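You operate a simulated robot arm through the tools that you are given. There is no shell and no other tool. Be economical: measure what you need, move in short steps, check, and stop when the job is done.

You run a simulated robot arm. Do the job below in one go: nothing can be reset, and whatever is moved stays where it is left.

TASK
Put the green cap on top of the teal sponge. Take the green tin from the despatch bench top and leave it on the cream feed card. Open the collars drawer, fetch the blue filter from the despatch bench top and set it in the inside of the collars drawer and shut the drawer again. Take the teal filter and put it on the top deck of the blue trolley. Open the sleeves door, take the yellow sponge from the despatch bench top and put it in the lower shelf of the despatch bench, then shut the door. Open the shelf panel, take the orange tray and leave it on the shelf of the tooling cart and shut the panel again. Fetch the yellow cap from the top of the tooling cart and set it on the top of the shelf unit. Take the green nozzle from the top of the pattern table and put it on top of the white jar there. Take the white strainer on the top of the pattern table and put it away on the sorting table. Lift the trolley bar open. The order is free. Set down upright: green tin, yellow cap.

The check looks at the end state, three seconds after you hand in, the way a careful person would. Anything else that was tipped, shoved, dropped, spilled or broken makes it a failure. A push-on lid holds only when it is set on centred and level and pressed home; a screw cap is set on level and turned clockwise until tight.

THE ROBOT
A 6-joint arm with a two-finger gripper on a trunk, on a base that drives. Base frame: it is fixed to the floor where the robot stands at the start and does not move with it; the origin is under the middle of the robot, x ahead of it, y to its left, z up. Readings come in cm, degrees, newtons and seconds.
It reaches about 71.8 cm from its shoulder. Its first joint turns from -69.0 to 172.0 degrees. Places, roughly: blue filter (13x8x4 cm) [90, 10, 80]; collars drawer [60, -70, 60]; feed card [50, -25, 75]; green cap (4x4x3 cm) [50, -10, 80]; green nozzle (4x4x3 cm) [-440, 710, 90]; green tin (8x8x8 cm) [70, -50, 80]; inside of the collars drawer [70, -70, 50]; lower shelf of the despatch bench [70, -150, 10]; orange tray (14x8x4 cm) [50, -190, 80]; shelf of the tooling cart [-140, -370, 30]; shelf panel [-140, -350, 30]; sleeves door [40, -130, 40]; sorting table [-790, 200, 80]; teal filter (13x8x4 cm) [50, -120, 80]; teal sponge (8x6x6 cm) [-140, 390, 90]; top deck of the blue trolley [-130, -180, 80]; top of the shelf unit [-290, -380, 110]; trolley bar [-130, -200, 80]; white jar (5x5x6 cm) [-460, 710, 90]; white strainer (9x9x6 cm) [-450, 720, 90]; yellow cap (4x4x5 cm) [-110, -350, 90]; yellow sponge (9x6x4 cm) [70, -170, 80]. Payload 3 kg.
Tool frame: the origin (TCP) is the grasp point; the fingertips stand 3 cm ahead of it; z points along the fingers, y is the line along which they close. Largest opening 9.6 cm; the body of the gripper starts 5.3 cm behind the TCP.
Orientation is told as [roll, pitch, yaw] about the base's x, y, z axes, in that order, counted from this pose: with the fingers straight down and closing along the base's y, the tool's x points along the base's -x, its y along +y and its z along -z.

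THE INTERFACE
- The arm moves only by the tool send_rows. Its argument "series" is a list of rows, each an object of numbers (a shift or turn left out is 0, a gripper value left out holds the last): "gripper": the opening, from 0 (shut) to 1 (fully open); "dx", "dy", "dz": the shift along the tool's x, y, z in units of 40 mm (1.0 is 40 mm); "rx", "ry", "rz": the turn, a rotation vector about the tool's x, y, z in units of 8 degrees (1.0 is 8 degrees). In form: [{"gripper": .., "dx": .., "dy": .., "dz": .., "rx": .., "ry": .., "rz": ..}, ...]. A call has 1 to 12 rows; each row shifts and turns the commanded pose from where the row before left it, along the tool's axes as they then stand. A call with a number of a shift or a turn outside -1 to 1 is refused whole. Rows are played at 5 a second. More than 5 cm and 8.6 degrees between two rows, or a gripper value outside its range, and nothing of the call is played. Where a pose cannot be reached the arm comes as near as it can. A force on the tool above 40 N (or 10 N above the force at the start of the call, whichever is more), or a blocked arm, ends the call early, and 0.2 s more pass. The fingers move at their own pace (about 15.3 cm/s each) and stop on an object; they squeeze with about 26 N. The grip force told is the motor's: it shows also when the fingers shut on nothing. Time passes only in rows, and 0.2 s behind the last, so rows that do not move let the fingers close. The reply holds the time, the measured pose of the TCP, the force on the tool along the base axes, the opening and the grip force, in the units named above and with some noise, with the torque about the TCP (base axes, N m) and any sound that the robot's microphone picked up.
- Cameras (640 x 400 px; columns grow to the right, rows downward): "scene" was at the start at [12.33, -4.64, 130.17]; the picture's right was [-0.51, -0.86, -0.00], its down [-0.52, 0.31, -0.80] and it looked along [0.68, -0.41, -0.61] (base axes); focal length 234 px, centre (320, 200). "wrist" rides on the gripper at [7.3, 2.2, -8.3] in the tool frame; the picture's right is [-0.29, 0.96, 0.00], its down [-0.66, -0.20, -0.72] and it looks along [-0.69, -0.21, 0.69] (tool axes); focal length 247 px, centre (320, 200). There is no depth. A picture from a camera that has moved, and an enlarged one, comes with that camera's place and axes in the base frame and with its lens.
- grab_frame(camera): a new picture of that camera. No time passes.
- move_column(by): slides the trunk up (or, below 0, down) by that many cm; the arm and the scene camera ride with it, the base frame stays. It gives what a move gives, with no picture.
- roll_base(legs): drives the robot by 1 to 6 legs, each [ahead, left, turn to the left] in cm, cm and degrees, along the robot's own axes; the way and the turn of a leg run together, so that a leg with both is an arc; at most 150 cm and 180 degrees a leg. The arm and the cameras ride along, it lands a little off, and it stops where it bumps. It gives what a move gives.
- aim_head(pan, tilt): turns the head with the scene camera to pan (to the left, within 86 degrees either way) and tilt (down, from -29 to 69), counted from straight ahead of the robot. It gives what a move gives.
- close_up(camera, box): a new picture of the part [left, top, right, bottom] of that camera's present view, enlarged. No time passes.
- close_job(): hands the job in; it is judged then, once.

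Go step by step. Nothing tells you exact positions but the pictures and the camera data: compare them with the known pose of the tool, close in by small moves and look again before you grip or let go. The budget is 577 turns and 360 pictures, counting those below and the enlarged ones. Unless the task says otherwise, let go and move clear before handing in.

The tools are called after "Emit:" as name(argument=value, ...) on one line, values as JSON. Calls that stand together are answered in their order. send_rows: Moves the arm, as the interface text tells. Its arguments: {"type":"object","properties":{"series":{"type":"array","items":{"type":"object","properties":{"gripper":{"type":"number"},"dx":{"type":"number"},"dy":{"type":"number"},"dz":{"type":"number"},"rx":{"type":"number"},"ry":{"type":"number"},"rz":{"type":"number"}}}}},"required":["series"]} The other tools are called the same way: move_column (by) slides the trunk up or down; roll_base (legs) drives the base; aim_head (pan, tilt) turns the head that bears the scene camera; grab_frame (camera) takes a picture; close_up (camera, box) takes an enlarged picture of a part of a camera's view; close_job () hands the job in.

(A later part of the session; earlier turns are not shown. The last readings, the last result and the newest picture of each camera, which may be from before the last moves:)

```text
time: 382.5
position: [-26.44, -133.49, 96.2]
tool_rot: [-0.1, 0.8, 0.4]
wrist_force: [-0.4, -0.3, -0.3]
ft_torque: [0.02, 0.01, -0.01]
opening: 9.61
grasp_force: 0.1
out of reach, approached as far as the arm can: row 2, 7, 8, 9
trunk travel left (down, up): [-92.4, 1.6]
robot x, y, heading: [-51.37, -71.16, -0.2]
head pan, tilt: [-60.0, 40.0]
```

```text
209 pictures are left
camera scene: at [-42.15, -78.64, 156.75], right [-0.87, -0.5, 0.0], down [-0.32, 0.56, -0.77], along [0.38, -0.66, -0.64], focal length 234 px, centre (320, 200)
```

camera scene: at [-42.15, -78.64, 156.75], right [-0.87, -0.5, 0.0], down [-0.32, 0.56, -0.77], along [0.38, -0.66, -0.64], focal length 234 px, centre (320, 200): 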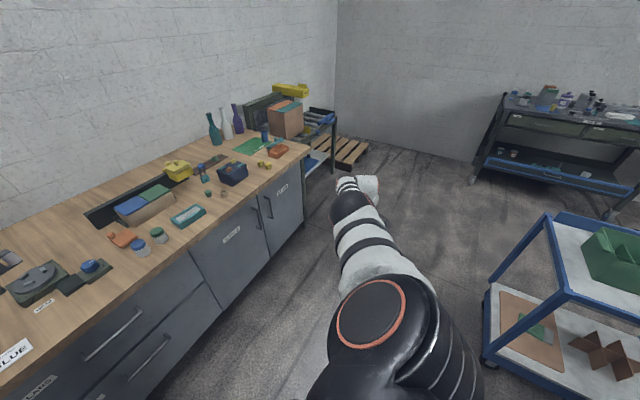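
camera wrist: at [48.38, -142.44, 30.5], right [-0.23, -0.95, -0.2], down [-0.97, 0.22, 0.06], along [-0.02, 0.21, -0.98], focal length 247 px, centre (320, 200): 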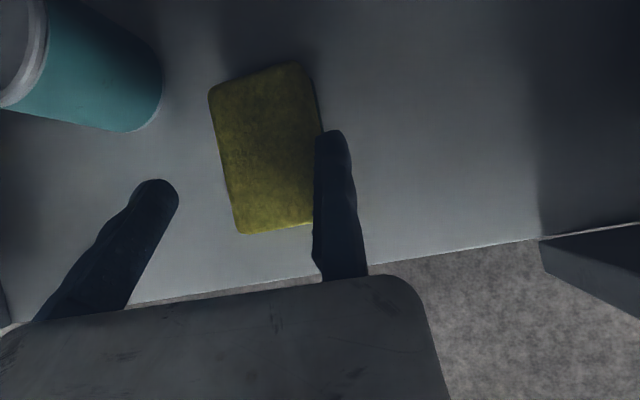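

The posture is usable as is. I'll turn the base and move over the teal filter.

Emit:
send_rows(series=[{"rz": -0.97}, {"rz": -0.97}, {"rz": -0.97}])

Emit:
roll_base(legs=[[0, 0, 66.2], [-27, -43, 0]])

Emit:
grab_frame(camera="wrist")

```text
time: 383.3
position: [-26.49, -133.65, 96.52]
tool_rot: [0.2, 0.7, 23.8]
wrist_force: [-0.4, 0.5, 0.1]
ft_torque: [0.01, 0.02, -0.02]
opening: 9.61
grasp_force: 0.1
trunk travel left (down, up): [-92.4, 1.6]
robot x, y, heading: [-50.78, -71.24, -0.0]
head pan, tilt: [-60.0, 40.0]
```

```text
time: 389.1
position: [44.39, -115.51, 96.34]
tool_rot: [0.2, 0.6, 89.6]
wrist_force: [-0.7, 0.1, -0.4]
ft_torque: [0.01, 0.05, 0.01]
opening: 9.62
grasp_force: 0.1
trunk travel left (down, up): [-92.4, 1.6]
robot x, y, heading: [-22.87, -112.42, 65.9]
head pan, tilt: [-60.0, 40.0]
```

```text
208 pictures are left
camera wrist: at [42.1, -122.84, 105.01], right [-0.95, 0.3, 0.0], down [0.21, 0.67, 0.71], along [0.21, 0.68, -0.7], focal length 247 px, centre (320, 200)
```

wrist: 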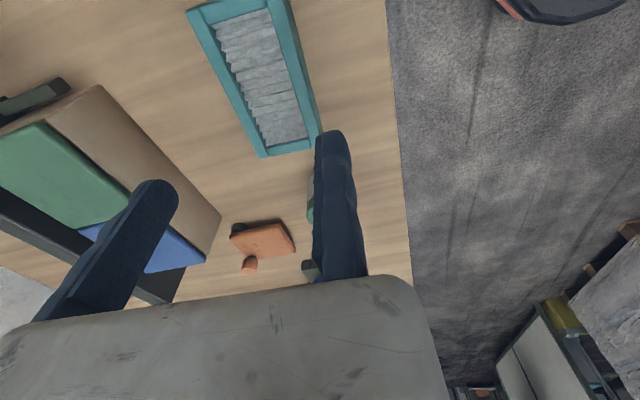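

Emit:
move_column(by=-7.5)

Emit:
grab_frame(camera="wrist")

```text
time: 390.2
position: [44.56, -115.56, 88.94]
tool_rot: [0.2, 0.7, 89.6]
wrist_force: [0.5, -0.1, -0.5]
ft_torque: [-0.02, 0.01, 0.01]
opening: 9.59
grasp_force: 0.1
trunk travel left (down, up): [-84.9, 9.1]
robot x, y, heading: [-22.53, -112.98, 65.9]
head pan, tilt: [-60.0, 40.0]
```

```text
207 pictures are left
camera wrist: at [42.12, -122.88, 97.49], right [-0.95, 0.3, 0.0], down [0.21, 0.67, 0.71], along [0.21, 0.68, -0.7], focal length 247 px, centre (320, 200)
```

wrist: 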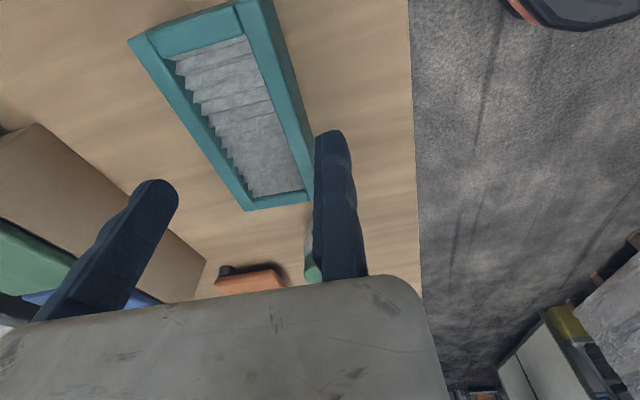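

Emit:
move_column(by=-5.4)

Emit:
send_rows(series=[{"gripper": 0}, {"gripper": 0}, {"gripper": 0}, {"gripper": 0}])

Emit:
move_column(by=14)

Emit:
grab_frame(camera="wrist")

```text
time: 391.2
position: [44.49, -115.64, 83.46]
tool_rot: [0.1, 0.7, 89.6]
wrist_force: [-0.1, -0.1, 0.5]
ft_torque: [0.02, -0.02, -0.01]
opening: 9.61
grasp_force: 0.0
trunk travel left (down, up): [-79.5, 14.5]
robot x, y, heading: [-22.87, -113.21, 66.1]
head pan, tilt: [-60.0, 40.0]
```

```text
time: 392.2
position: [44.47, -115.74, 83.52]
tool_rot: [0.2, 0.8, 89.6]
wrist_force: [0.5, -0.5, 1.7]
ft_torque: [-0.14, -0.14, -0.05]
opening: 6.9
grasp_force: 26.0
trunk travel left (down, up): [-79.5, 14.5]
robot x, y, heading: [-22.68, -113.04, 65.8]
head pan, tilt: [-60.0, 40.0]
```

```text
time: 393.9
position: [44.48, -115.65, 97.52]
tool_rot: [0.2, 0.7, 89.6]
wrist_force: [0.0, -0.4, -0.9]
ft_torque: [0.01, 0.05, -0.01]
opening: 6.9
grasp_force: 25.4
trunk travel left (down, up): [-93.5, 0.5]
robot x, y, heading: [-22.92, -112.82, 65.9]
head pan, tilt: [-60.0, 40.0]
```

```text
206 pictures are left
camera wrist: at [42.15, -122.88, 106.06], right [-0.95, 0.3, 0.0], down [0.21, 0.67, 0.71], along [0.21, 0.68, -0.7], focal length 247 px, centre (320, 200)
```

wrist: 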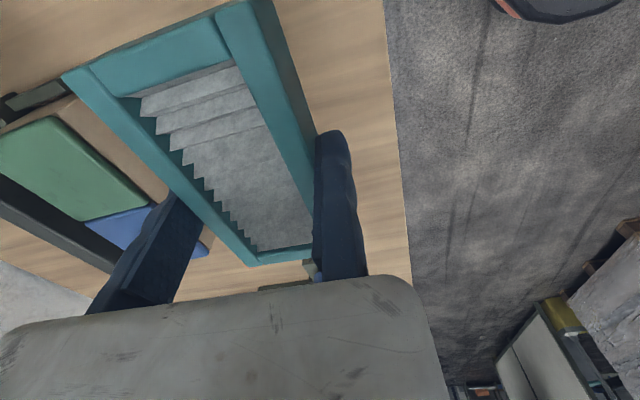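

The filter is held. I'll back away and turn to look at the trolley.

Emit:
roll_base(legs=[[-12.2, 27.4, 0], [0, 0, 114]])

Emit:
aim_head(pan=35, tilt=30)

Emit:
grab_frame(camera="scene")

```text
time: 400.5
position: [-73.29, -48.26, 97.52]
tool_rot: [0.3, 0.7, -160.0]
wrist_force: [-0.5, -0.4, -1.4]
ft_torque: [-0.03, 0.02, 0.01]
opening: 6.87
grasp_force: 26.4
trunk travel left (down, up): [-93.5, 0.5]
robot x, y, heading: [-52.74, -112.2, 176.2]
head pan, tilt: [-60.0, 40.0]
```

```text
time: 402.2
position: [-73.17, -48.33, 97.45]
tool_rot: [0.3, 0.8, -160.0]
wrist_force: [-0.6, 0.0, -0.3]
ft_torque: [-0.04, 0.01, 0.0]
opening: 6.91
grasp_force: 26.0
trunk travel left (down, up): [-93.5, 0.5]
robot x, y, heading: [-52.67, -112.47, 176.1]
head pan, tilt: [35.0, 30.0]
```

```text
205 pictures are left
camera scene: at [-65.54, -116.77, 159.39], right [-0.52, 0.86, 0.0], down [0.43, 0.26, -0.87], along [-0.74, -0.45, -0.5], focal length 234 px, centre (320, 200)
```

scene: 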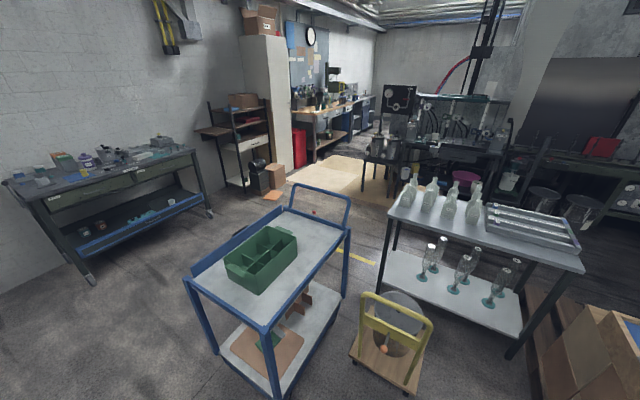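

Emit:
close_up(camera="scene", box=[170, 160, 450, 400])

Emit:
close_up(camera="scene", box=[0, 100, 290, 290])

```text
1.67 times, centred on (310, 280) of scene
camera zoom: at [-65.54, -116.77, 159.39], right [-0.52, 0.86, 0.0], down [0.43, 0.26, -0.87], along [-0.74, -0.45, -0.5], focal length 390 px, centre (337, 67)
```

zoom: 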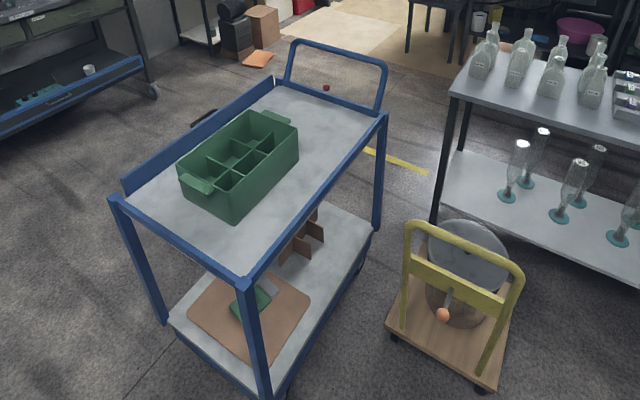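

```text
2.11 times, centred on (145, 195) of scene
camera zoom: at [-65.54, -116.77, 159.39], right [-0.52, 0.86, 0.0], down [0.43, 0.26, -0.87], along [-0.74, -0.45, -0.5], focal length 492 px, centre (688, 210)
```

zoom: 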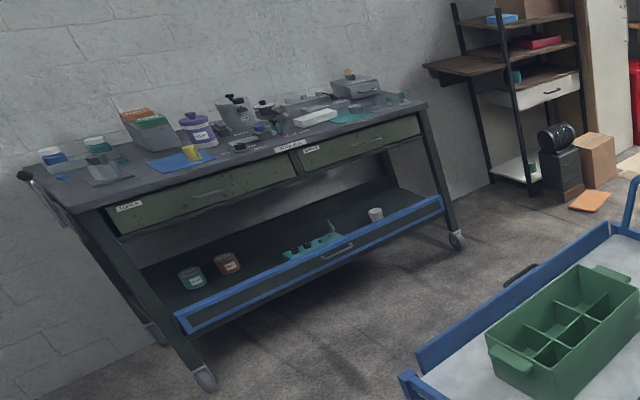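

The trolley's top deck spans about x −162…−96, y −201…−157, with a green tote on it; the free space is at the −x end. I'll drive around to the −y side to place the filter.

Emit:
roll_base(legs=[[-6, 85, 0], [-6, 85, 0], [0, 0, -18]])

Emit:
aim_head(pan=-40, tilt=40)

Emit:
grab_frame(camera="scene")

```text
time: 412.0
position: [-53.38, -217.1, 97.47]
tool_rot: [0.3, 0.7, 178.3]
wrist_force: [-0.6, 0.8, -0.2]
ft_torque: [-0.06, -0.02, -0.02]
opening: 6.91
grasp_force: 25.9
trunk travel left (down, up): [-93.5, 0.5]
robot x, y, heading: [-58.01, -284.1, 154.5]
head pan, tilt: [35.0, 30.0]
```

```text
time: 413.4
position: [-53.33, -217.01, 97.57]
tool_rot: [0.2, 0.7, 178.3]
wrist_force: [-0.1, 0.4, -1.1]
ft_torque: [-0.02, -0.02, -0.01]
opening: 6.92
grasp_force: 26.0
trunk travel left (down, up): [-93.5, 0.5]
robot x, y, heading: [-57.78, -283.97, 154.2]
head pan, tilt: [-40.0, 40.0]
```

```text
202 pictures are left
camera scene: at [-66.04, -274.37, 157.85], right [0.91, 0.41, 0.0], down [0.27, -0.59, -0.77], along [-0.32, 0.7, -0.64], focal length 234 px, centre (320, 200)
```

scene: 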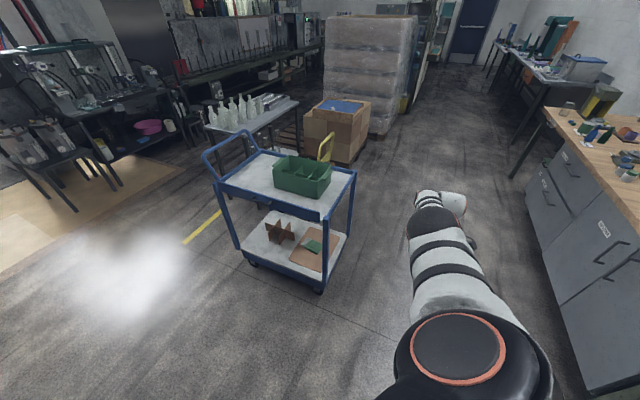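

Emit:
close_up(camera="scene", box=[190, 120, 370, 300])

```text
2.22 times, centred on (280, 210) of scene
camera zoom: at [-66.04, -274.37, 157.85], right [0.91, 0.41, 0.0], down [0.27, -0.59, -0.77], along [-0.32, 0.7, -0.64], focal length 520 px, centre (409, 178)
```

zoom: 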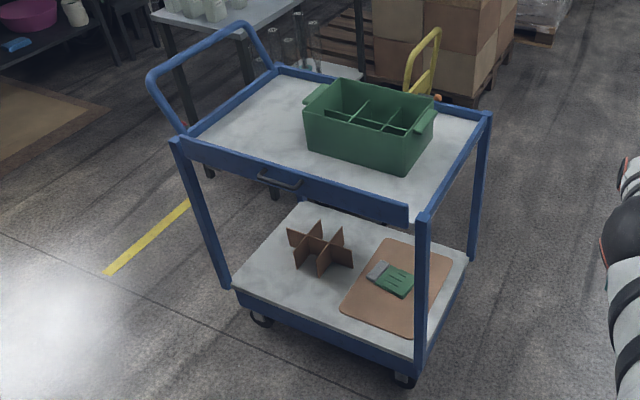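

Emit:
roll_base(legs=[[86.1, 41.6, 0]])

Emit:
aim_head(pan=-60, tilt=45)

Emit:
grab_frame(camera="scene")

Emit:
grab_frame(camera="wrist")

```text
time: 418.5
position: [-150.22, -217.02, 97.44]
tool_rot: [0.3, 0.6, 178.4]
wrist_force: [-0.3, 0.1, -0.5]
ft_torque: [-0.02, 0.03, -0.03]
opening: 6.93
grasp_force: 25.6
trunk travel left (down, up): [-93.5, 0.5]
robot x, y, heading: [-154.47, -284.4, 154.1]
head pan, tilt: [-40.0, 40.0]
```

```text
time: 419.3
position: [-150.24, -217.03, 97.51]
tool_rot: [0.2, 0.7, 178.4]
wrist_force: [0.1, -0.9, 0.0]
ft_torque: [-0.03, 0.01, 0.01]
opening: 6.92
grasp_force: 25.8
trunk travel left (down, up): [-93.5, 0.5]
robot x, y, heading: [-154.36, -284.21, 154.7]
head pan, tilt: [-60.0, 45.0]
```

```text
200 pictures are left
camera scene: at [-159.88, -274.14, 157.13], right [1.0, 0.08, 0.0], down [0.06, -0.7, -0.71], along [-0.06, 0.7, -0.71], focal length 234 px, centre (320, 200)
```

scene: 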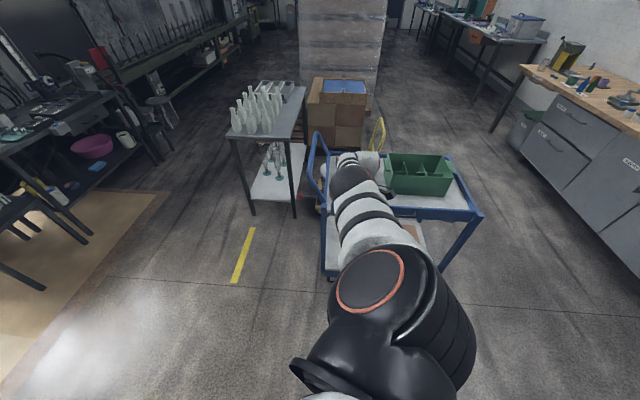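

```text
199 pictures are left
camera wrist: at [-143.17, -219.58, 106.06], right [-0.32, -0.95, 0.0], down [-0.66, 0.22, 0.71], along [-0.68, 0.23, -0.7], focal length 247 px, centre (320, 200)
```

wrist: 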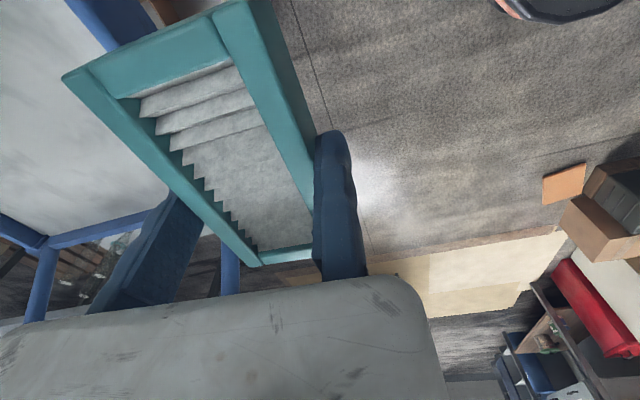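

Emit:
roll_base(legs=[[14.6, -30.2, 0]])

Emit:
move_column(by=-9)

Emit:
grab_frame(camera="wrist")

Emit:
close_up(camera="scene", box=[280, 110, 500, 290])

```text
time: 421.5
position: [-150.66, -184.54, 97.55]
tool_rot: [0.1, 0.7, 178.3]
wrist_force: [0.1, 0.3, -1.2]
ft_torque: [-0.02, 0.0, 0.02]
opening: 6.93
grasp_force: 26.4
trunk travel left (down, up): [-93.5, 0.5]
robot x, y, heading: [-155.02, -251.34, 154.6]
head pan, tilt: [-60.0, 45.0]
```

```text
time: 422.7
position: [-150.66, -184.47, 88.51]
tool_rot: [0.3, 0.7, 178.3]
wrist_force: [-0.9, -0.6, -0.8]
ft_torque: [-0.02, -0.05, -0.01]
opening: 6.9
grasp_force: 26.4
trunk travel left (down, up): [-84.5, 9.5]
robot x, y, heading: [-155.15, -251.62, 154.5]
head pan, tilt: [-60.0, 45.0]
```

```text
198 pictures are left
camera wrist: at [-143.59, -186.91, 97.06], right [-0.32, -0.95, 0.0], down [-0.66, 0.23, 0.71], along [-0.68, 0.23, -0.7], focal length 247 px, centre (320, 200)
```

wrist: 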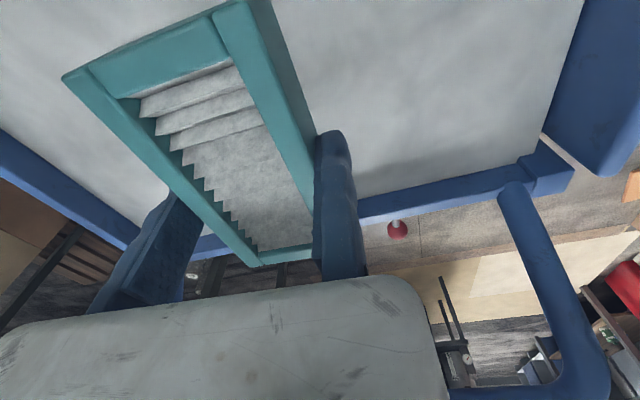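

```text
2.22 times, centred on (390, 200) of scene
camera zoom: at [-160.45, -241.42, 148.13], right [1.0, 0.08, 0.0], down [0.05, -0.71, -0.71], along [-0.05, 0.7, -0.71], focal length 520 px, centre (164, 200)
```

zoom: 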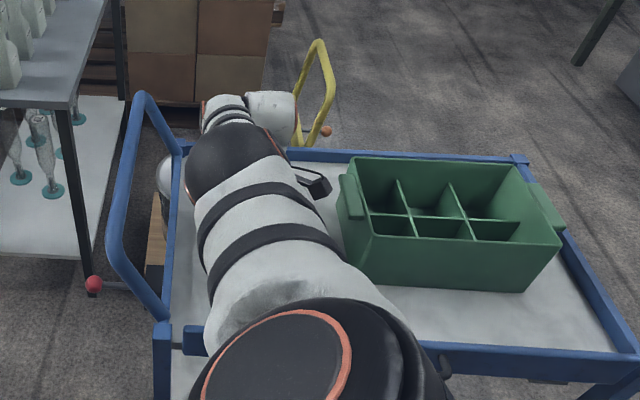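

Emit:
roll_base(legs=[[0.9, 0.4, 0]])

Emit:
move_column(by=-3)

Emit:
move_column(by=-1)

Emit:
move_column(by=-1)

```text
time: 423.5
position: [-151.6, -184.48, 88.62]
tool_rot: [0.3, 0.6, 178.1]
wrist_force: [0.3, 0.1, -0.9]
ft_torque: [-0.01, 0.07, 0.02]
opening: 6.91
grasp_force: 25.9
trunk travel left (down, up): [-84.5, 9.5]
robot x, y, heading: [-156.5, -251.44, 154.6]
head pan, tilt: [-60.0, 45.0]
```

```text
time: 424.2
position: [-151.73, -184.45, 85.45]
tool_rot: [0.2, 0.6, 178.2]
wrist_force: [0.6, 0.8, -0.3]
ft_torque: [-0.02, -0.01, 0.01]
opening: 6.9
grasp_force: 26.5
trunk travel left (down, up): [-81.5, 12.5]
robot x, y, heading: [-156.13, -251.82, 154.7]
head pan, tilt: [-60.0, 45.0]
```

```text
time: 424.8
position: [-151.68, -184.4, 84.49]
tool_rot: [0.2, 0.7, 178.2]
wrist_force: [0.5, 0.5, -0.5]
ft_torque: [0.0, -0.04, 0.02]
opening: 6.9
grasp_force: 25.7
trunk travel left (down, up): [-80.5, 13.5]
robot x, y, heading: [-156.12, -251.51, 154.3]
head pan, tilt: [-60.0, 45.0]
```

```text
time: 425.4
position: [-151.7, -184.4, 83.49]
tool_rot: [0.2, 0.6, 178.2]
wrist_force: [0.8, -0.1, -0.3]
ft_torque: [0.01, -0.02, 0.01]
opening: 6.87
grasp_force: 25.5
trunk travel left (down, up): [-79.5, 14.5]
robot x, y, heading: [-156.27, -251.32, 154.4]
head pan, tilt: [-60.0, 45.0]
```

Emit:
move_column(by=-1)

Emit:
move_column(by=-1)

Emit:
close_up(camera="scene", box=[280, 110, 500, 290])

Emit:
grab_frame(camera="wrist")

```text
time: 426.0
position: [-151.69, -184.29, 82.39]
tool_rot: [0.3, 0.7, 178.3]
wrist_force: [0.4, 0.6, 0.0]
ft_torque: [0.02, 0.01, 0.01]
opening: 6.88
grasp_force: 26.0
trunk travel left (down, up): [-78.5, 15.5]
robot x, y, heading: [-156.05, -251.79, 154.5]
head pan, tilt: [-60.0, 45.0]
```

```text
time: 426.6
position: [-151.63, -184.46, 81.48]
tool_rot: [0.1, 0.8, 178.3]
wrist_force: [0.8, -0.6, 1.8]
ft_torque: [0.16, -0.12, -0.01]
opening: 6.91
grasp_force: 25.8
trunk travel left (down, up): [-77.5, 16.5]
robot x, y, heading: [-156.08, -251.4, 154.4]
head pan, tilt: [-60.0, 45.0]
```

```text
2.22 times, centred on (390, 200) of scene
camera zoom: at [-161.45, -241.49, 141.13], right [1.0, 0.08, 0.0], down [0.05, -0.7, -0.71], along [-0.05, 0.71, -0.71], focal length 520 px, centre (164, 200)
```

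zoom: 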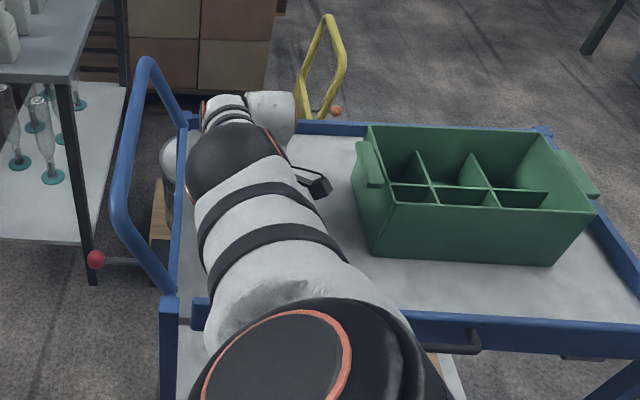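

```text
195 pictures are left
camera wrist: at [-144.58, -186.94, 90.12], right [-0.32, -0.95, 0.0], down [-0.66, 0.23, 0.71], along [-0.68, 0.23, -0.7], focal length 247 px, centre (320, 200)
```

wrist: 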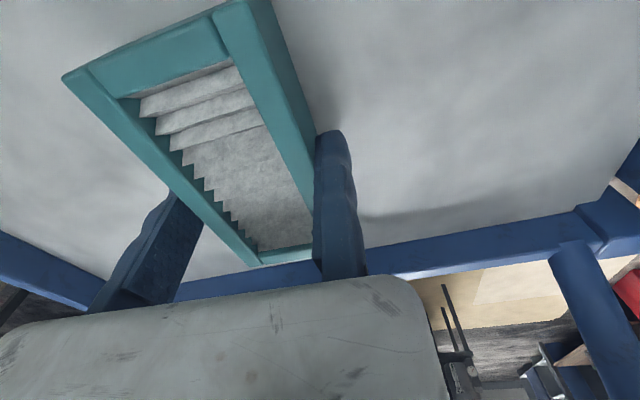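

Emit:
move_column(by=-0.5)

Emit:
send_rows(series=[{"gripper": 1}, {"gripper": 1}, {"gripper": 1}])

Emit:
grab_frame(camera="wrist")

```text
time: 427.1
position: [-151.71, -184.52, 81.41]
tool_rot: [-0.1, 0.7, 178.1]
wrist_force: [0.3, 4.9, 18.2]
ft_torque: [0.77, -0.02, -0.01]
opening: 6.96
grasp_force: 26.1
trunk travel left (down, up): [-77.0, 17.0]
robot x, y, heading: [-156.43, -251.34, 154.2]
head pan, tilt: [-60.0, 45.0]
```

```text
time: 427.9
position: [-151.57, -184.57, 80.98]
tool_rot: [0.2, 0.7, 178.2]
wrist_force: [0.6, -2.5, 4.2]
ft_torque: [0.3, 0.02, 0.01]
opening: 9.36
grasp_force: 0.1
trunk travel left (down, up): [-77.0, 17.0]
robot x, y, heading: [-156.59, -251.67, 154.3]
head pan, tilt: [-60.0, 45.0]
```

```text
194 pictures are left
camera wrist: at [-144.58, -187.01, 89.63], right [-0.32, -0.95, 0.0], down [-0.66, 0.23, 0.71], along [-0.68, 0.23, -0.7], focal length 247 px, centre (320, 200)
```

wrist: 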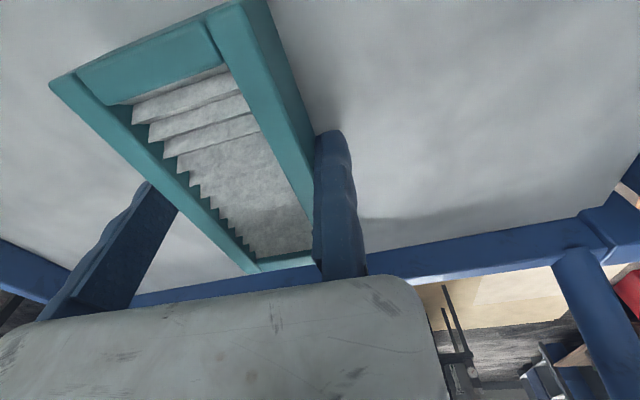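

Emit:
roll_base(legs=[[-0.3, 0.6, 0]])

Emit:
move_column(by=17)

Emit:
grab_frame(camera="wrist")

```text
time: 428.6
position: [-151.59, -185.14, 81.01]
tool_rot: [0.2, 0.8, 178.2]
wrist_force: [0.5, -0.2, 3.4]
ft_torque: [0.23, 0.0, -0.02]
opening: 9.51
grasp_force: 0.1
trunk travel left (down, up): [-77.0, 17.0]
robot x, y, heading: [-156.32, -252.2, 154.6]
head pan, tilt: [-60.0, 45.0]
```

```text
time: 430.5
position: [-151.54, -185.08, 97.92]
tool_rot: [0.4, 0.7, 178.2]
wrist_force: [-0.1, -0.1, 0.6]
ft_torque: [-0.02, -0.01, -0.04]
opening: 9.6
grasp_force: 0.3
trunk travel left (down, up): [-94.0, 0.0]
robot x, y, heading: [-156.19, -252.24, 154.3]
head pan, tilt: [-60.0, 45.0]
```

```text
193 pictures are left
camera wrist: at [-144.55, -187.57, 106.51], right [-0.32, -0.95, 0.0], down [-0.66, 0.23, 0.71], along [-0.68, 0.23, -0.7], focal length 247 px, centre (320, 200)
```

wrist: 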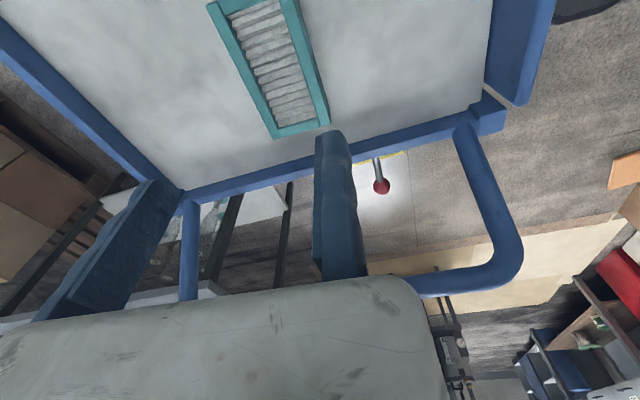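

The teal filter is on the deck. Now the trolley bar: I'll step back and examine its handle and hinge.

Emit:
roll_base(legs=[[-13.9, 28.8, 0]])

Emit:
move_column(by=-40)

Emit:
aim_head(pan=-70, tilt=25)

Emit:
grab_frame(camera="scene")

Emit:
grab_frame(camera="wrist")

```text
time: 432.6
position: [-151.62, -216.8, 97.88]
tool_rot: [0.3, 0.7, 178.1]
wrist_force: [-0.6, 0.3, 0.1]
ft_torque: [-0.01, 0.02, -0.01]
opening: 9.62
grasp_force: 0.0
trunk travel left (down, up): [-94.0, 0.0]
robot x, y, heading: [-155.7, -283.83, 154.5]
head pan, tilt: [-60.0, 45.0]
```

```text
time: 436.5
position: [-151.5, -216.89, 57.95]
tool_rot: [0.4, 0.7, 178.3]
wrist_force: [0.0, -0.3, 0.0]
ft_torque: [0.0, 0.0, 0.01]
opening: 9.61
grasp_force: 0.1
trunk travel left (down, up): [-54.0, 40.0]
robot x, y, heading: [-156.52, -283.92, 154.3]
head pan, tilt: [-60.0, 45.0]
```

```text
time: 437.3
position: [-151.55, -216.74, 57.93]
tool_rot: [0.2, 0.7, 178.3]
wrist_force: [0.1, 0.8, 0.3]
ft_torque: [-0.01, -0.01, 0.01]
opening: 9.63
grasp_force: 0.0
trunk travel left (down, up): [-54.0, 40.0]
robot x, y, heading: [-156.36, -284.04, 154.5]
head pan, tilt: [-70.0, 25.0]
```

```text
192 pictures are left
camera scene: at [-159.91, -272.73, 120.63], right [1.0, -0.1, 0.0], down [-0.04, -0.42, -0.91], along [0.09, 0.9, -0.42], focal length 234 px, centre (320, 200)
```

scene: 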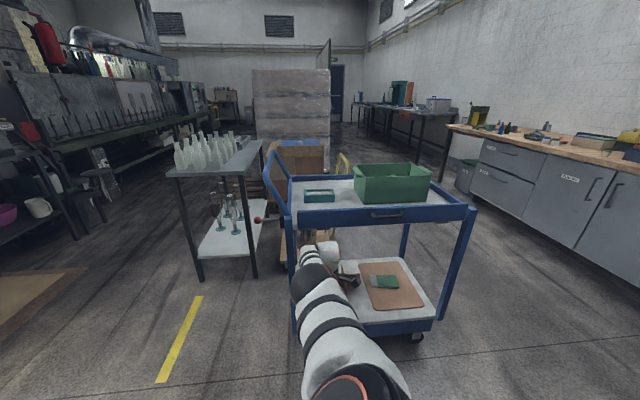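

```text
191 pictures are left
camera wrist: at [-144.49, -219.3, 66.52], right [-0.32, -0.95, 0.0], down [-0.66, 0.23, 0.71], along [-0.68, 0.23, -0.7], focal length 247 px, centre (320, 200)
```

wrist: 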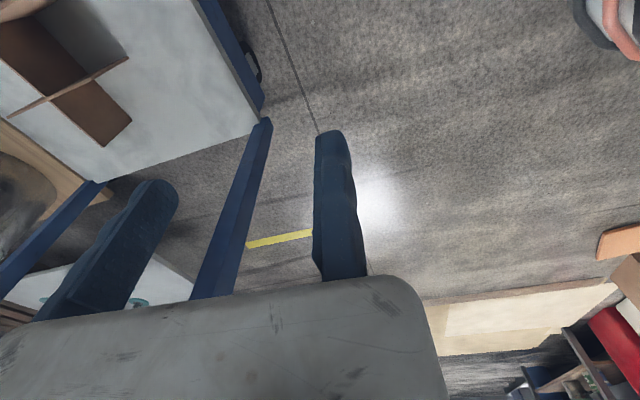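

Emit:
close_up(camera="scene", box=[270, 150, 490, 290])

```text
2.86 times, centred on (380, 220) of scene
camera zoom: at [-159.91, -272.73, 120.63], right [1.0, -0.1, 0.0], down [-0.04, -0.42, -0.91], along [0.09, 0.9, -0.42], focal length 668 px, centre (149, 143)
```

zoom: 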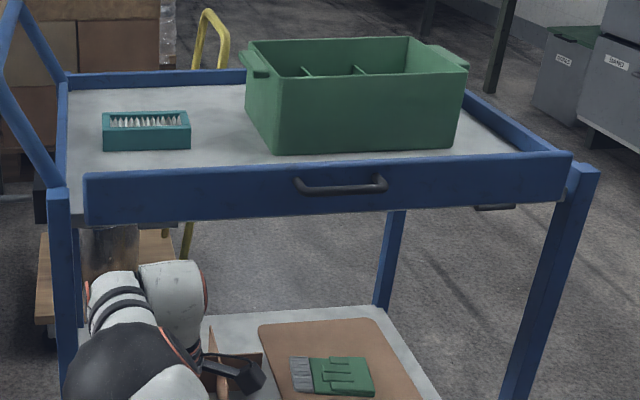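

The bar is a flap along the side with a small bow handle near (−130, −206, 82). I'll reposition facing +y and set the tool forward with vertical closing.

Emit:
roll_base(legs=[[37.3, 6.7, 0], [0, 0, -64.5]])

Emit:
send_rows(series=[{"gripper": 0.45, "rz": 1}, {"rz": 1}, {"rz": 0.97}, {"dx": -0.65, "dz": -0.04, "ry": -0.94}, {"dx": -0.65, "dz": -0.04, "ry": -0.94}, {"dx": -0.65, "dz": -0.04, "ry": -0.94}, {"dx": -0.65, "dz": -0.04, "ry": -0.94}, {"dx": -0.65, "dz": -0.04, "ry": -0.94}, {"dx": -0.65, "dz": -0.04, "ry": -0.94}, {"dx": -0.65, "dz": -0.04, "ry": -0.94}, {"dx": -0.65, "dz": -0.04, "ry": -0.94}, {"dx": -0.65, "dz": -0.04, "ry": -0.94}])

Emit:
send_rows(series=[{"dx": -0.65, "dz": -0.04, "ry": -0.94}, {"dx": -0.65, "dz": -0.04, "ry": -0.94}, {"dx": -0.6, "dz": -0.04, "ry": -0.91}])

Emit:
send_rows(series=[{"rz": 1}, {"rz": 1}, {"rz": 1}, {"rz": 1}, {"rz": 1}, {"rz": 1}, {"rz": 1}, {"rz": 1}, {"rz": 1}, {"rz": 1}, {"rz": 1}, {"rz": 0.25}])

Emit:
grab_frame(camera="wrist")

```text
time: 441.0
position: [-170.42, -210.07, 57.83]
tool_rot: [0.1, -0.3, 162.4]
wrist_force: [-2.5, -0.9, -0.3]
ft_torque: [0.09, -0.12, 0.08]
opening: 9.63
grasp_force: 0.1
trunk travel left (down, up): [-54.0, 40.0]
robot x, y, heading: [-194.02, -273.39, 136.5]
head pan, tilt: [-70.0, 25.0]
stopped in leg 2: the force on the tool passed its limit at 90 N (the readings are from after the stop); the commanded pose is now the measured one
```

```text
time: 441.5
position: [-171.91, -209.27, 57.84]
tool_rot: [0.1, -1.1, 153.1]
wrist_force: [-13.7, 5.0, -0.8]
ft_torque: [-0.57, -1.24, 1.42]
opening: 4.33
grasp_force: 0.0
trunk travel left (down, up): [-54.0, 40.0]
robot x, y, heading: [-194.2, -272.9, 137.4]
head pan, tilt: [-70.0, 25.0]
stopped in row 2: the force on the tool passed its limit at 50 N (the readings are from after the stop); the commanded pose is now the measured one
```

```text
time: 442.3
position: [-178.2, -206.0, 59.22]
tool_rot: [0.1, -23.2, 152.3]
wrist_force: [0.5, 0.1, 0.8]
ft_torque: [0.01, 0.01, 0.01]
opening: 4.29
grasp_force: 0.0
trunk travel left (down, up): [-54.0, 40.0]
robot x, y, heading: [-194.36, -272.86, 136.9]
head pan, tilt: [-70.0, 25.0]
```

```text
time: 444.9
position: [-178.08, -206.0, 59.48]
tool_rot: [23.1, 0.2, 62.5]
wrist_force: [-0.1, -1.4, 0.0]
ft_torque: [0.03, -0.02, 0.02]
opening: 4.3
grasp_force: 0.0
trunk travel left (down, up): [-54.0, 40.0]
robot x, y, heading: [-194.09, -273.08, 136.9]
head pan, tilt: [-70.0, 25.0]
```

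```text
189 pictures are left
camera wrist: at [-180.5, -213.13, 68.09], right [-0.64, 0.67, 0.38], down [0.72, 0.37, 0.58], along [0.25, 0.65, -0.72], focal length 247 px, centre (320, 200)
```

wrist: 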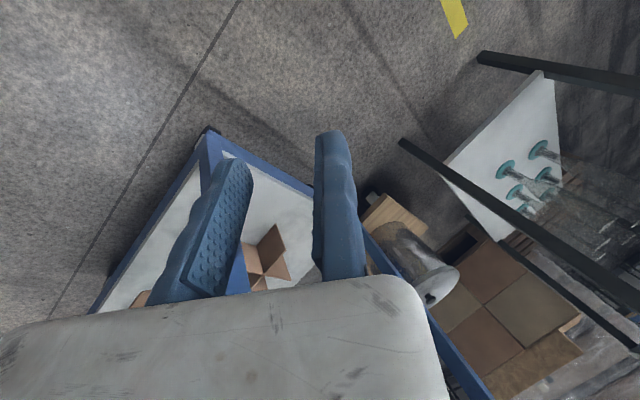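

The turn swept the low tool into the trolley's post. I need to see whether the trolley moved.

Emit:
roll_base(legs=[[0, 0, 20]])

Emit:
aim_head(pan=-80, tilt=35)

Emit:
grab_frame(camera="scene")

```text
time: 446.4
position: [-201.85, -204.46, 59.4]
tool_rot: [23.1, 0.1, 82.6]
wrist_force: [0.3, 0.0, 0.2]
ft_torque: [0.02, -0.01, 0.02]
opening: 4.34
grasp_force: 0.1
trunk travel left (down, up): [-54.0, 40.0]
robot x, y, heading: [-194.25, -272.94, 157.1]
head pan, tilt: [-70.0, 25.0]
```

```text
time: 447.1
position: [-201.97, -204.59, 59.43]
tool_rot: [23.1, 0.1, 82.5]
wrist_force: [-0.3, 0.1, 0.7]
ft_torque: [0.0, 0.01, 0.0]
opening: 4.33
grasp_force: 0.0
trunk travel left (down, up): [-54.0, 40.0]
robot x, y, heading: [-193.94, -272.96, 157.0]
head pan, tilt: [-80.0, 35.0]
```

```text
188 pictures are left
camera scene: at [-196.91, -262.49, 119.06], right [0.97, -0.22, 0.0], down [-0.13, -0.56, -0.82], along [0.18, 0.8, -0.57], focal length 234 px, centre (320, 200)
```

scene: 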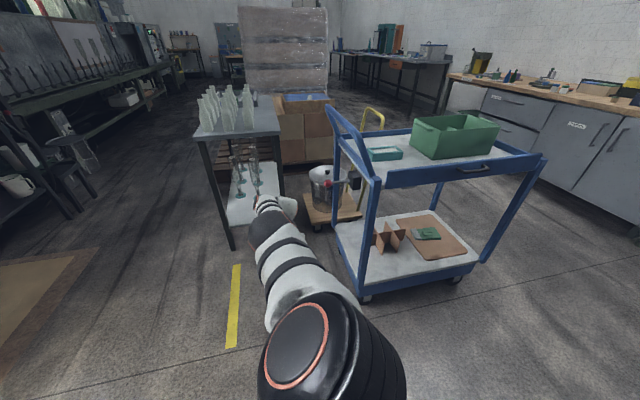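

The trolley's wheels are where they were before, so it did not move measurably. I'll go well clear to the south before turning this time.

Emit:
roll_base(legs=[[-5.9, 13.8, 0], [0, 0, -67]])

Emit:
send_rows(series=[{"rz": -1}, {"rz": -1}, {"rz": -1}, {"rz": -1}, {"rz": -1}, {"rz": -1}, {"rz": -1}, {"rz": -1}, {"rz": -1}, {"rz": -1}, {"rz": -1}, {"rz": -0.25}])

Emit:
grab_frame(camera="scene")

```text
time: 451.4
position: [-134.31, -254.23, 59.45]
tool_rot: [23.1, 0.1, 15.4]
wrist_force: [0.5, 0.6, -0.6]
ft_torque: [-0.01, -0.03, -0.02]
opening: 4.3
grasp_force: 0.1
trunk travel left (down, up): [-54.0, 40.0]
robot x, y, heading: [-194.29, -288.13, 89.9]
head pan, tilt: [-80.0, 35.0]
```

```text
time: 454.0
position: [-134.22, -254.22, 59.36]
tool_rot: [-0.1, -23.2, 105.5]
wrist_force: [0.0, 0.3, 0.0]
ft_torque: [0.03, -0.03, -0.02]
opening: 4.32
grasp_force: 0.0
trunk travel left (down, up): [-54.0, 40.0]
robot x, y, heading: [-193.95, -288.24, 90.2]
head pan, tilt: [-80.0, 35.0]
```

```text
187 pictures are left
camera scene: at [-185.53, -281.68, 119.06], right [0.17, -0.98, 0.0], down [-0.56, -0.1, -0.82], along [0.81, 0.14, -0.57], focal length 234 px, centre (320, 200)
```

scene: 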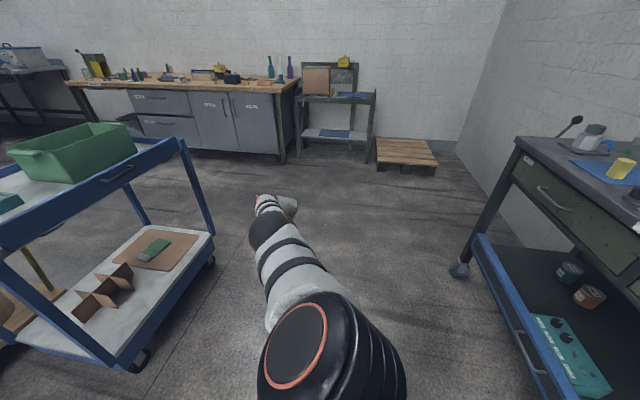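

Emit:
send_rows(series=[{"rx": 0.375, "rz": 0.885}, {"rx": 0.375, "rz": 0.885}, {"dx": -0.65, "dz": -0.04, "ry": -0.94}, {"dx": -0.65, "dz": -0.04, "ry": -0.94}, {"dx": -0.65, "dz": -0.04, "ry": -0.94}, {"dx": -0.65, "dz": -0.04, "ry": -0.94}, {"dx": -0.65, "dz": -0.04, "ry": -0.94}, {"dx": -0.65, "dz": -0.04, "ry": -0.94}, {"dx": -0.65, "dz": -0.04, "ry": -0.94}, {"dx": -0.65, "dz": -0.04, "ry": -0.94}, {"dx": -0.6, "dz": -0.04, "ry": -0.85}])

Emit:
send_rows(series=[{"rz": 1}, {"rz": 1}, {"rz": 1}, {"rz": 1}, {"rz": 1}, {"rz": 1}, {"rz": 1}, {"rz": 1}, {"rz": 1}, {"rz": 1}, {"rz": 1}, {"rz": 0.25}])

Emit:
grab_frame(camera="wrist")

```text
time: 456.4
position: [-132.62, -241.21, 77.26]
tool_rot: [156.5, -89.7, -66.5]
wrist_force: [0.3, 1.3, -0.4]
ft_torque: [-0.02, 0.06, -0.01]
opening: 4.32
grasp_force: 0.2
out of reach, approached as far as the arm can: row 1, 2
trunk travel left (down, up): [-54.0, 40.0]
robot x, y, heading: [-194.16, -288.25, 90.0]
head pan, tilt: [-80.0, 35.0]
```

```text
time: 459.0
position: [-132.73, -241.53, 76.98]
tool_rot: [90.1, 0.2, 0.1]
wrist_force: [-0.1, 0.1, -0.8]
ft_torque: [-0.02, -0.01, 0.0]
opening: 4.34
grasp_force: 0.1
trunk travel left (down, up): [-54.0, 40.0]
robot x, y, heading: [-194.02, -288.31, 90.1]
head pan, tilt: [-80.0, 35.0]
```

```text
186 pictures are left
camera wrist: at [-140.06, -249.89, 79.4], right [0.3, 0.0, 0.95], down [0.66, -0.72, -0.21], along [0.69, 0.69, -0.21], focal length 247 px, centre (320, 200)
```

wrist: 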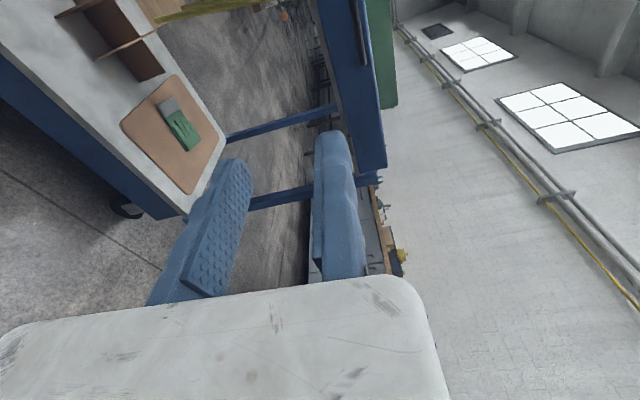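

Emit:
move_column(by=7.2)

Emit:
roll_base(legs=[[26, -2, 0]])

Emit:
grab_frame(camera="wrist")

```text
time: 460.1
position: [-132.63, -241.49, 84.06]
tool_rot: [90.1, 0.1, 0.0]
wrist_force: [0.1, -0.5, 0.8]
ft_torque: [0.02, 0.01, -0.02]
opening: 4.3
grasp_force: 0.0
trunk travel left (down, up): [-61.2, 32.8]
robot x, y, heading: [-193.93, -288.12, 90.0]
head pan, tilt: [-80.0, 35.0]
```

```text
time: 462.0
position: [-130.73, -214.49, 84.12]
tool_rot: [90.1, 0.1, 0.1]
wrist_force: [-0.5, -0.3, 0.6]
ft_torque: [0.0, -0.02, -0.02]
opening: 4.31
grasp_force: 0.0
trunk travel left (down, up): [-61.2, 32.8]
robot x, y, heading: [-192.38, -261.23, 90.0]
head pan, tilt: [-80.0, 35.0]
```

```text
185 pictures are left
camera wrist: at [-138.14, -222.92, 86.57], right [0.3, 0.0, 0.96], down [0.66, -0.72, -0.21], along [0.69, 0.69, -0.21], focal length 247 px, centre (320, 200)
```

wrist: 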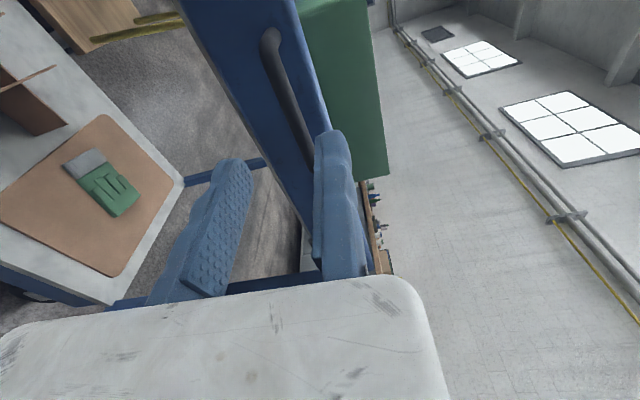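

Emit:
roll_base(legs=[[7.2, 0, 0]])

Emit:
send_rows(series=[{"gripper": 0}, {"gripper": 0}, {"gripper": 0}, {"gripper": 0}])

Emit:
grab_frame(camera="wrist")

```text
time: 463.1
position: [-130.75, -207.04, 84.09]
tool_rot: [90.1, 0.1, 0.2]
wrist_force: [-0.1, 0.7, -0.6]
ft_torque: [0.05, -0.02, -0.01]
opening: 4.33
grasp_force: 0.1
trunk travel left (down, up): [-61.2, 32.8]
robot x, y, heading: [-191.95, -253.82, 90.0]
head pan, tilt: [-80.0, 35.0]
```

```text
time: 464.1
position: [-130.67, -206.93, 83.75]
tool_rot: [89.8, 0.3, 0.3]
wrist_force: [-10.3, -4.1, -25.9]
ft_torque: [-0.35, 0.16, 0.13]
opening: 2.31
grasp_force: 25.8
trunk travel left (down, up): [-61.2, 32.8]
robot x, y, heading: [-191.76, -254.16, 90.1]
head pan, tilt: [-80.0, 35.0]
```

```text
184 pictures are left
camera wrist: at [-138.03, -215.31, 86.23], right [0.3, 0.01, 0.95], down [0.66, -0.72, -0.2], along [0.69, 0.69, -0.22], focal length 247 px, centre (320, 200)
```

wrist: 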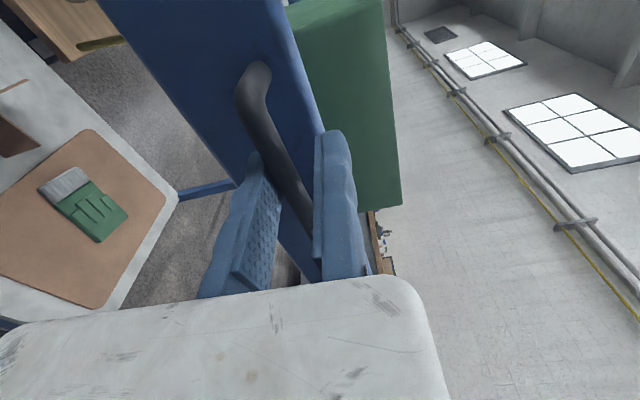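

Emit:
move_column(by=-0.9)

Emit:
move_column(by=1.5)

Emit:
close_up(camera="scene", box=[60, 60, 380, 300])

```text
time: 464.6
position: [-130.64, -206.87, 82.89]
tool_rot: [89.8, 0.4, 0.3]
wrist_force: [-8.0, -3.8, -26.1]
ft_torque: [-0.29, 0.09, 0.29]
opening: 1.42
grasp_force: 25.9
trunk travel left (down, up): [-60.3, 33.7]
robot x, y, heading: [-192.29, -253.74, 90.1]
head pan, tilt: [-80.0, 35.0]
```

```text
time: 465.3
position: [-130.68, -206.82, 84.28]
tool_rot: [89.7, 0.2, 0.3]
wrist_force: [-8.7, -3.2, -26.3]
ft_torque: [-0.37, 0.2, 0.05]
opening: 2.95
grasp_force: 26.0
trunk travel left (down, up): [-61.8, 32.2]
robot x, y, heading: [-192.15, -254.08, 90.2]
head pan, tilt: [-80.0, 35.0]
```

```text
1.67 times, centred on (220, 180) of scene
camera zoom: at [-183.24, -247.03, 126.82], right [0.18, -0.98, 0.0], down [-0.57, -0.1, -0.82], along [0.8, 0.14, -0.58], focal length 390 px, centre (487, 233)
```

zoom: 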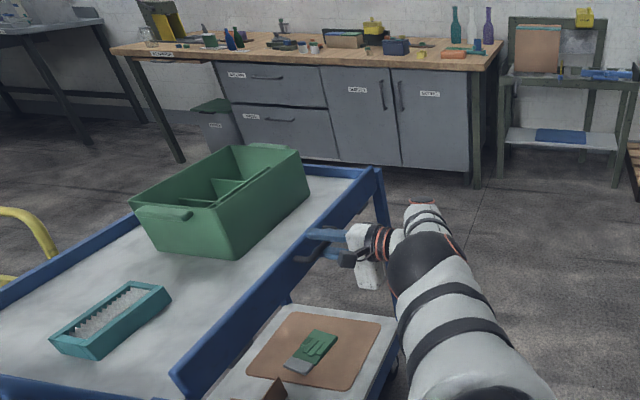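

Emit:
move_column(by=-1.4)

Emit:
roll_base(legs=[[-1.5, 0, 0]])

Emit:
grab_frame(camera="wrist")

```text
time: 465.9
position: [-130.51, -206.85, 82.87]
tool_rot: [89.8, 0.3, 0.3]
wrist_force: [-7.7, -2.9, -26.4]
ft_torque: [-0.28, 0.05, 0.2]
opening: 1.51
grasp_force: 25.9
trunk travel left (down, up): [-60.4, 33.6]
robot x, y, heading: [-191.99, -253.82, 90.2]
head pan, tilt: [-80.0, 35.0]
```

```text
time: 466.6
position: [-130.43, -208.43, 82.95]
tool_rot: [89.6, 0.3, 0.1]
wrist_force: [-3.3, 0.7, -27.4]
ft_torque: [-0.7, -0.07, 0.03]
opening: 1.36
grasp_force: 25.7
trunk travel left (down, up): [-60.4, 33.6]
robot x, y, heading: [-192.03, -255.03, 90.2]
head pan, tilt: [-80.0, 35.0]
```

```text
182 pictures are left
camera wrist: at [-137.83, -216.88, 85.33], right [0.3, 0.01, 0.95], down [0.66, -0.72, -0.2], along [0.69, 0.69, -0.22], focal length 247 px, centre (320, 200)
```

wrist: 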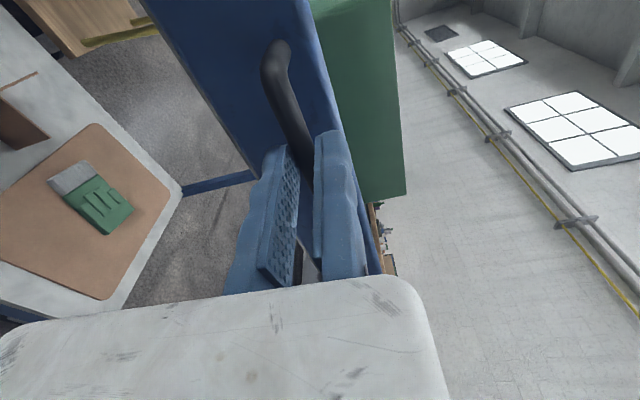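

Emit:
send_rows(series=[{"gripper": 0.5}, {}, {}])

Emit:
roll_base(legs=[[-10, 0, 0]])

Emit:
send_rows(series=[{"rz": -1}, {"rz": -1}, {"rz": -1}, {"rz": -1}, {"rz": -1}, {"rz": -1}, {"rz": -1}, {"rz": -1}, {"rz": -1}, {"rz": -1}, {"rz": -1}, {"rz": -1}])

Emit:
send_rows(series=[{"rz": -1}, {"rz": -1}, {"rz": -1}, {"rz": -1}, {"rz": -1}, {"rz": -1}, {"rz": -1}, {"rz": -1}, {"rz": -1}, {"rz": -1}, {"rz": -0.5}])

Emit:
grab_frame(camera="wrist")

```text
time: 467.4
position: [-130.79, -208.82, 83.3]
tool_rot: [89.9, 0.0, 0.2]
wrist_force: [-0.2, 0.7, 0.8]
ft_torque: [-0.03, -0.01, 0.03]
opening: 4.79
grasp_force: 0.0
trunk travel left (down, up): [-60.4, 33.6]
robot x, y, heading: [-192.24, -255.16, 90.0]
head pan, tilt: [-80.0, 35.0]
```

```text
time: 468.6
position: [-130.8, -218.88, 83.32]
tool_rot: [89.9, 0.1, 0.2]
wrist_force: [-0.2, 0.3, -0.7]
ft_torque: [0.04, 0.0, 0.0]
opening: 4.82
grasp_force: 0.1
trunk travel left (down, up): [-60.4, 33.6]
robot x, y, heading: [-191.97, -265.49, 90.2]
head pan, tilt: [-80.0, 35.0]
```

```text
time: 471.2
position: [-130.82, -218.84, 83.29]
tool_rot: [-89.0, -84.0, 179.2]
wrist_force: [0.2, -0.7, -0.5]
ft_torque: [-0.02, 0.02, 0.0]
opening: 4.82
grasp_force: 0.0
trunk travel left (down, up): [-60.4, 33.6]
robot x, y, heading: [-192.15, -265.57, 90.3]
head pan, tilt: [-80.0, 35.0]
```

```text
time: 473.6
position: [-130.12, -216.29, 88.08]
tool_rot: [-88.9, -4.7, -180.0]
wrist_force: [-0.3, -0.1, 0.4]
ft_torque: [-0.03, 0.01, 0.01]
opening: 4.79
grasp_force: 0.0
out of reach, approached as far as the arm can: row 8, 9, 10, 11
trunk travel left (down, up): [-60.4, 33.6]
robot x, y, heading: [-192.17, -265.18, 90.1]
head pan, tilt: [-80.0, 35.0]
```

```text
181 pictures are left
camera wrist: at [-122.99, -224.74, 85.69], right [-0.37, -0.02, -0.93], down [-0.64, -0.72, 0.27], along [-0.67, 0.69, 0.26], focal length 247 px, centre (320, 200)
```

wrist: 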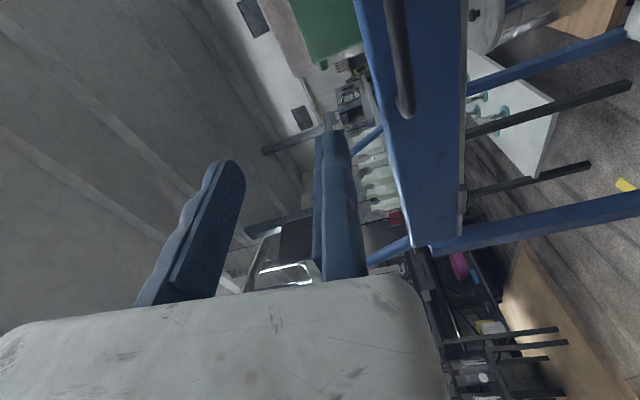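

Emit:
move_column(by=-8.6)

Emit:
roll_base(legs=[[8.5, 0, 0]])

Emit:
grab_frame(camera="wrist")

```text
time: 474.8
position: [-130.02, -216.32, 79.71]
tool_rot: [-88.9, -4.6, -179.9]
wrist_force: [0.4, -0.2, -0.5]
ft_torque: [-0.01, 0.02, -0.01]
opening: 4.78
grasp_force: 0.0
trunk travel left (down, up): [-51.8, 42.2]
robot x, y, heading: [-191.93, -265.78, 90.3]
head pan, tilt: [-80.0, 35.0]
```

```text
time: 475.9
position: [-130.05, -207.4, 79.63]
tool_rot: [-88.9, -4.7, -179.9]
wrist_force: [0.0, -0.3, 0.1]
ft_torque: [0.0, -0.02, 0.0]
opening: 4.79
grasp_force: 0.1
trunk travel left (down, up): [-51.8, 42.2]
robot x, y, heading: [-192.09, -257.15, 90.1]
head pan, tilt: [-80.0, 35.0]
```

```text
180 pictures are left
camera wrist: at [-123.0, -215.89, 77.04], right [-0.37, -0.02, -0.93], down [-0.64, -0.72, 0.27], along [-0.67, 0.69, 0.25], focal length 247 px, centre (320, 200)
```

wrist: 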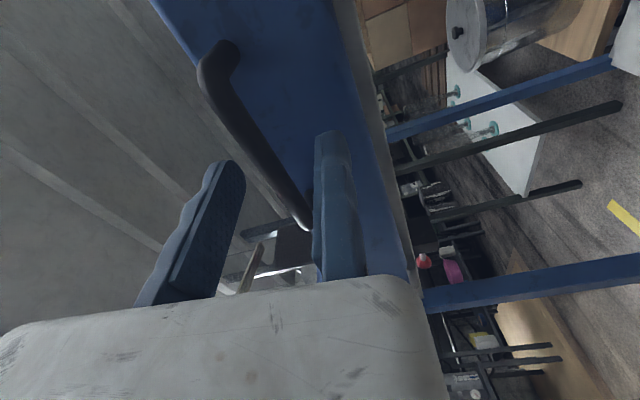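

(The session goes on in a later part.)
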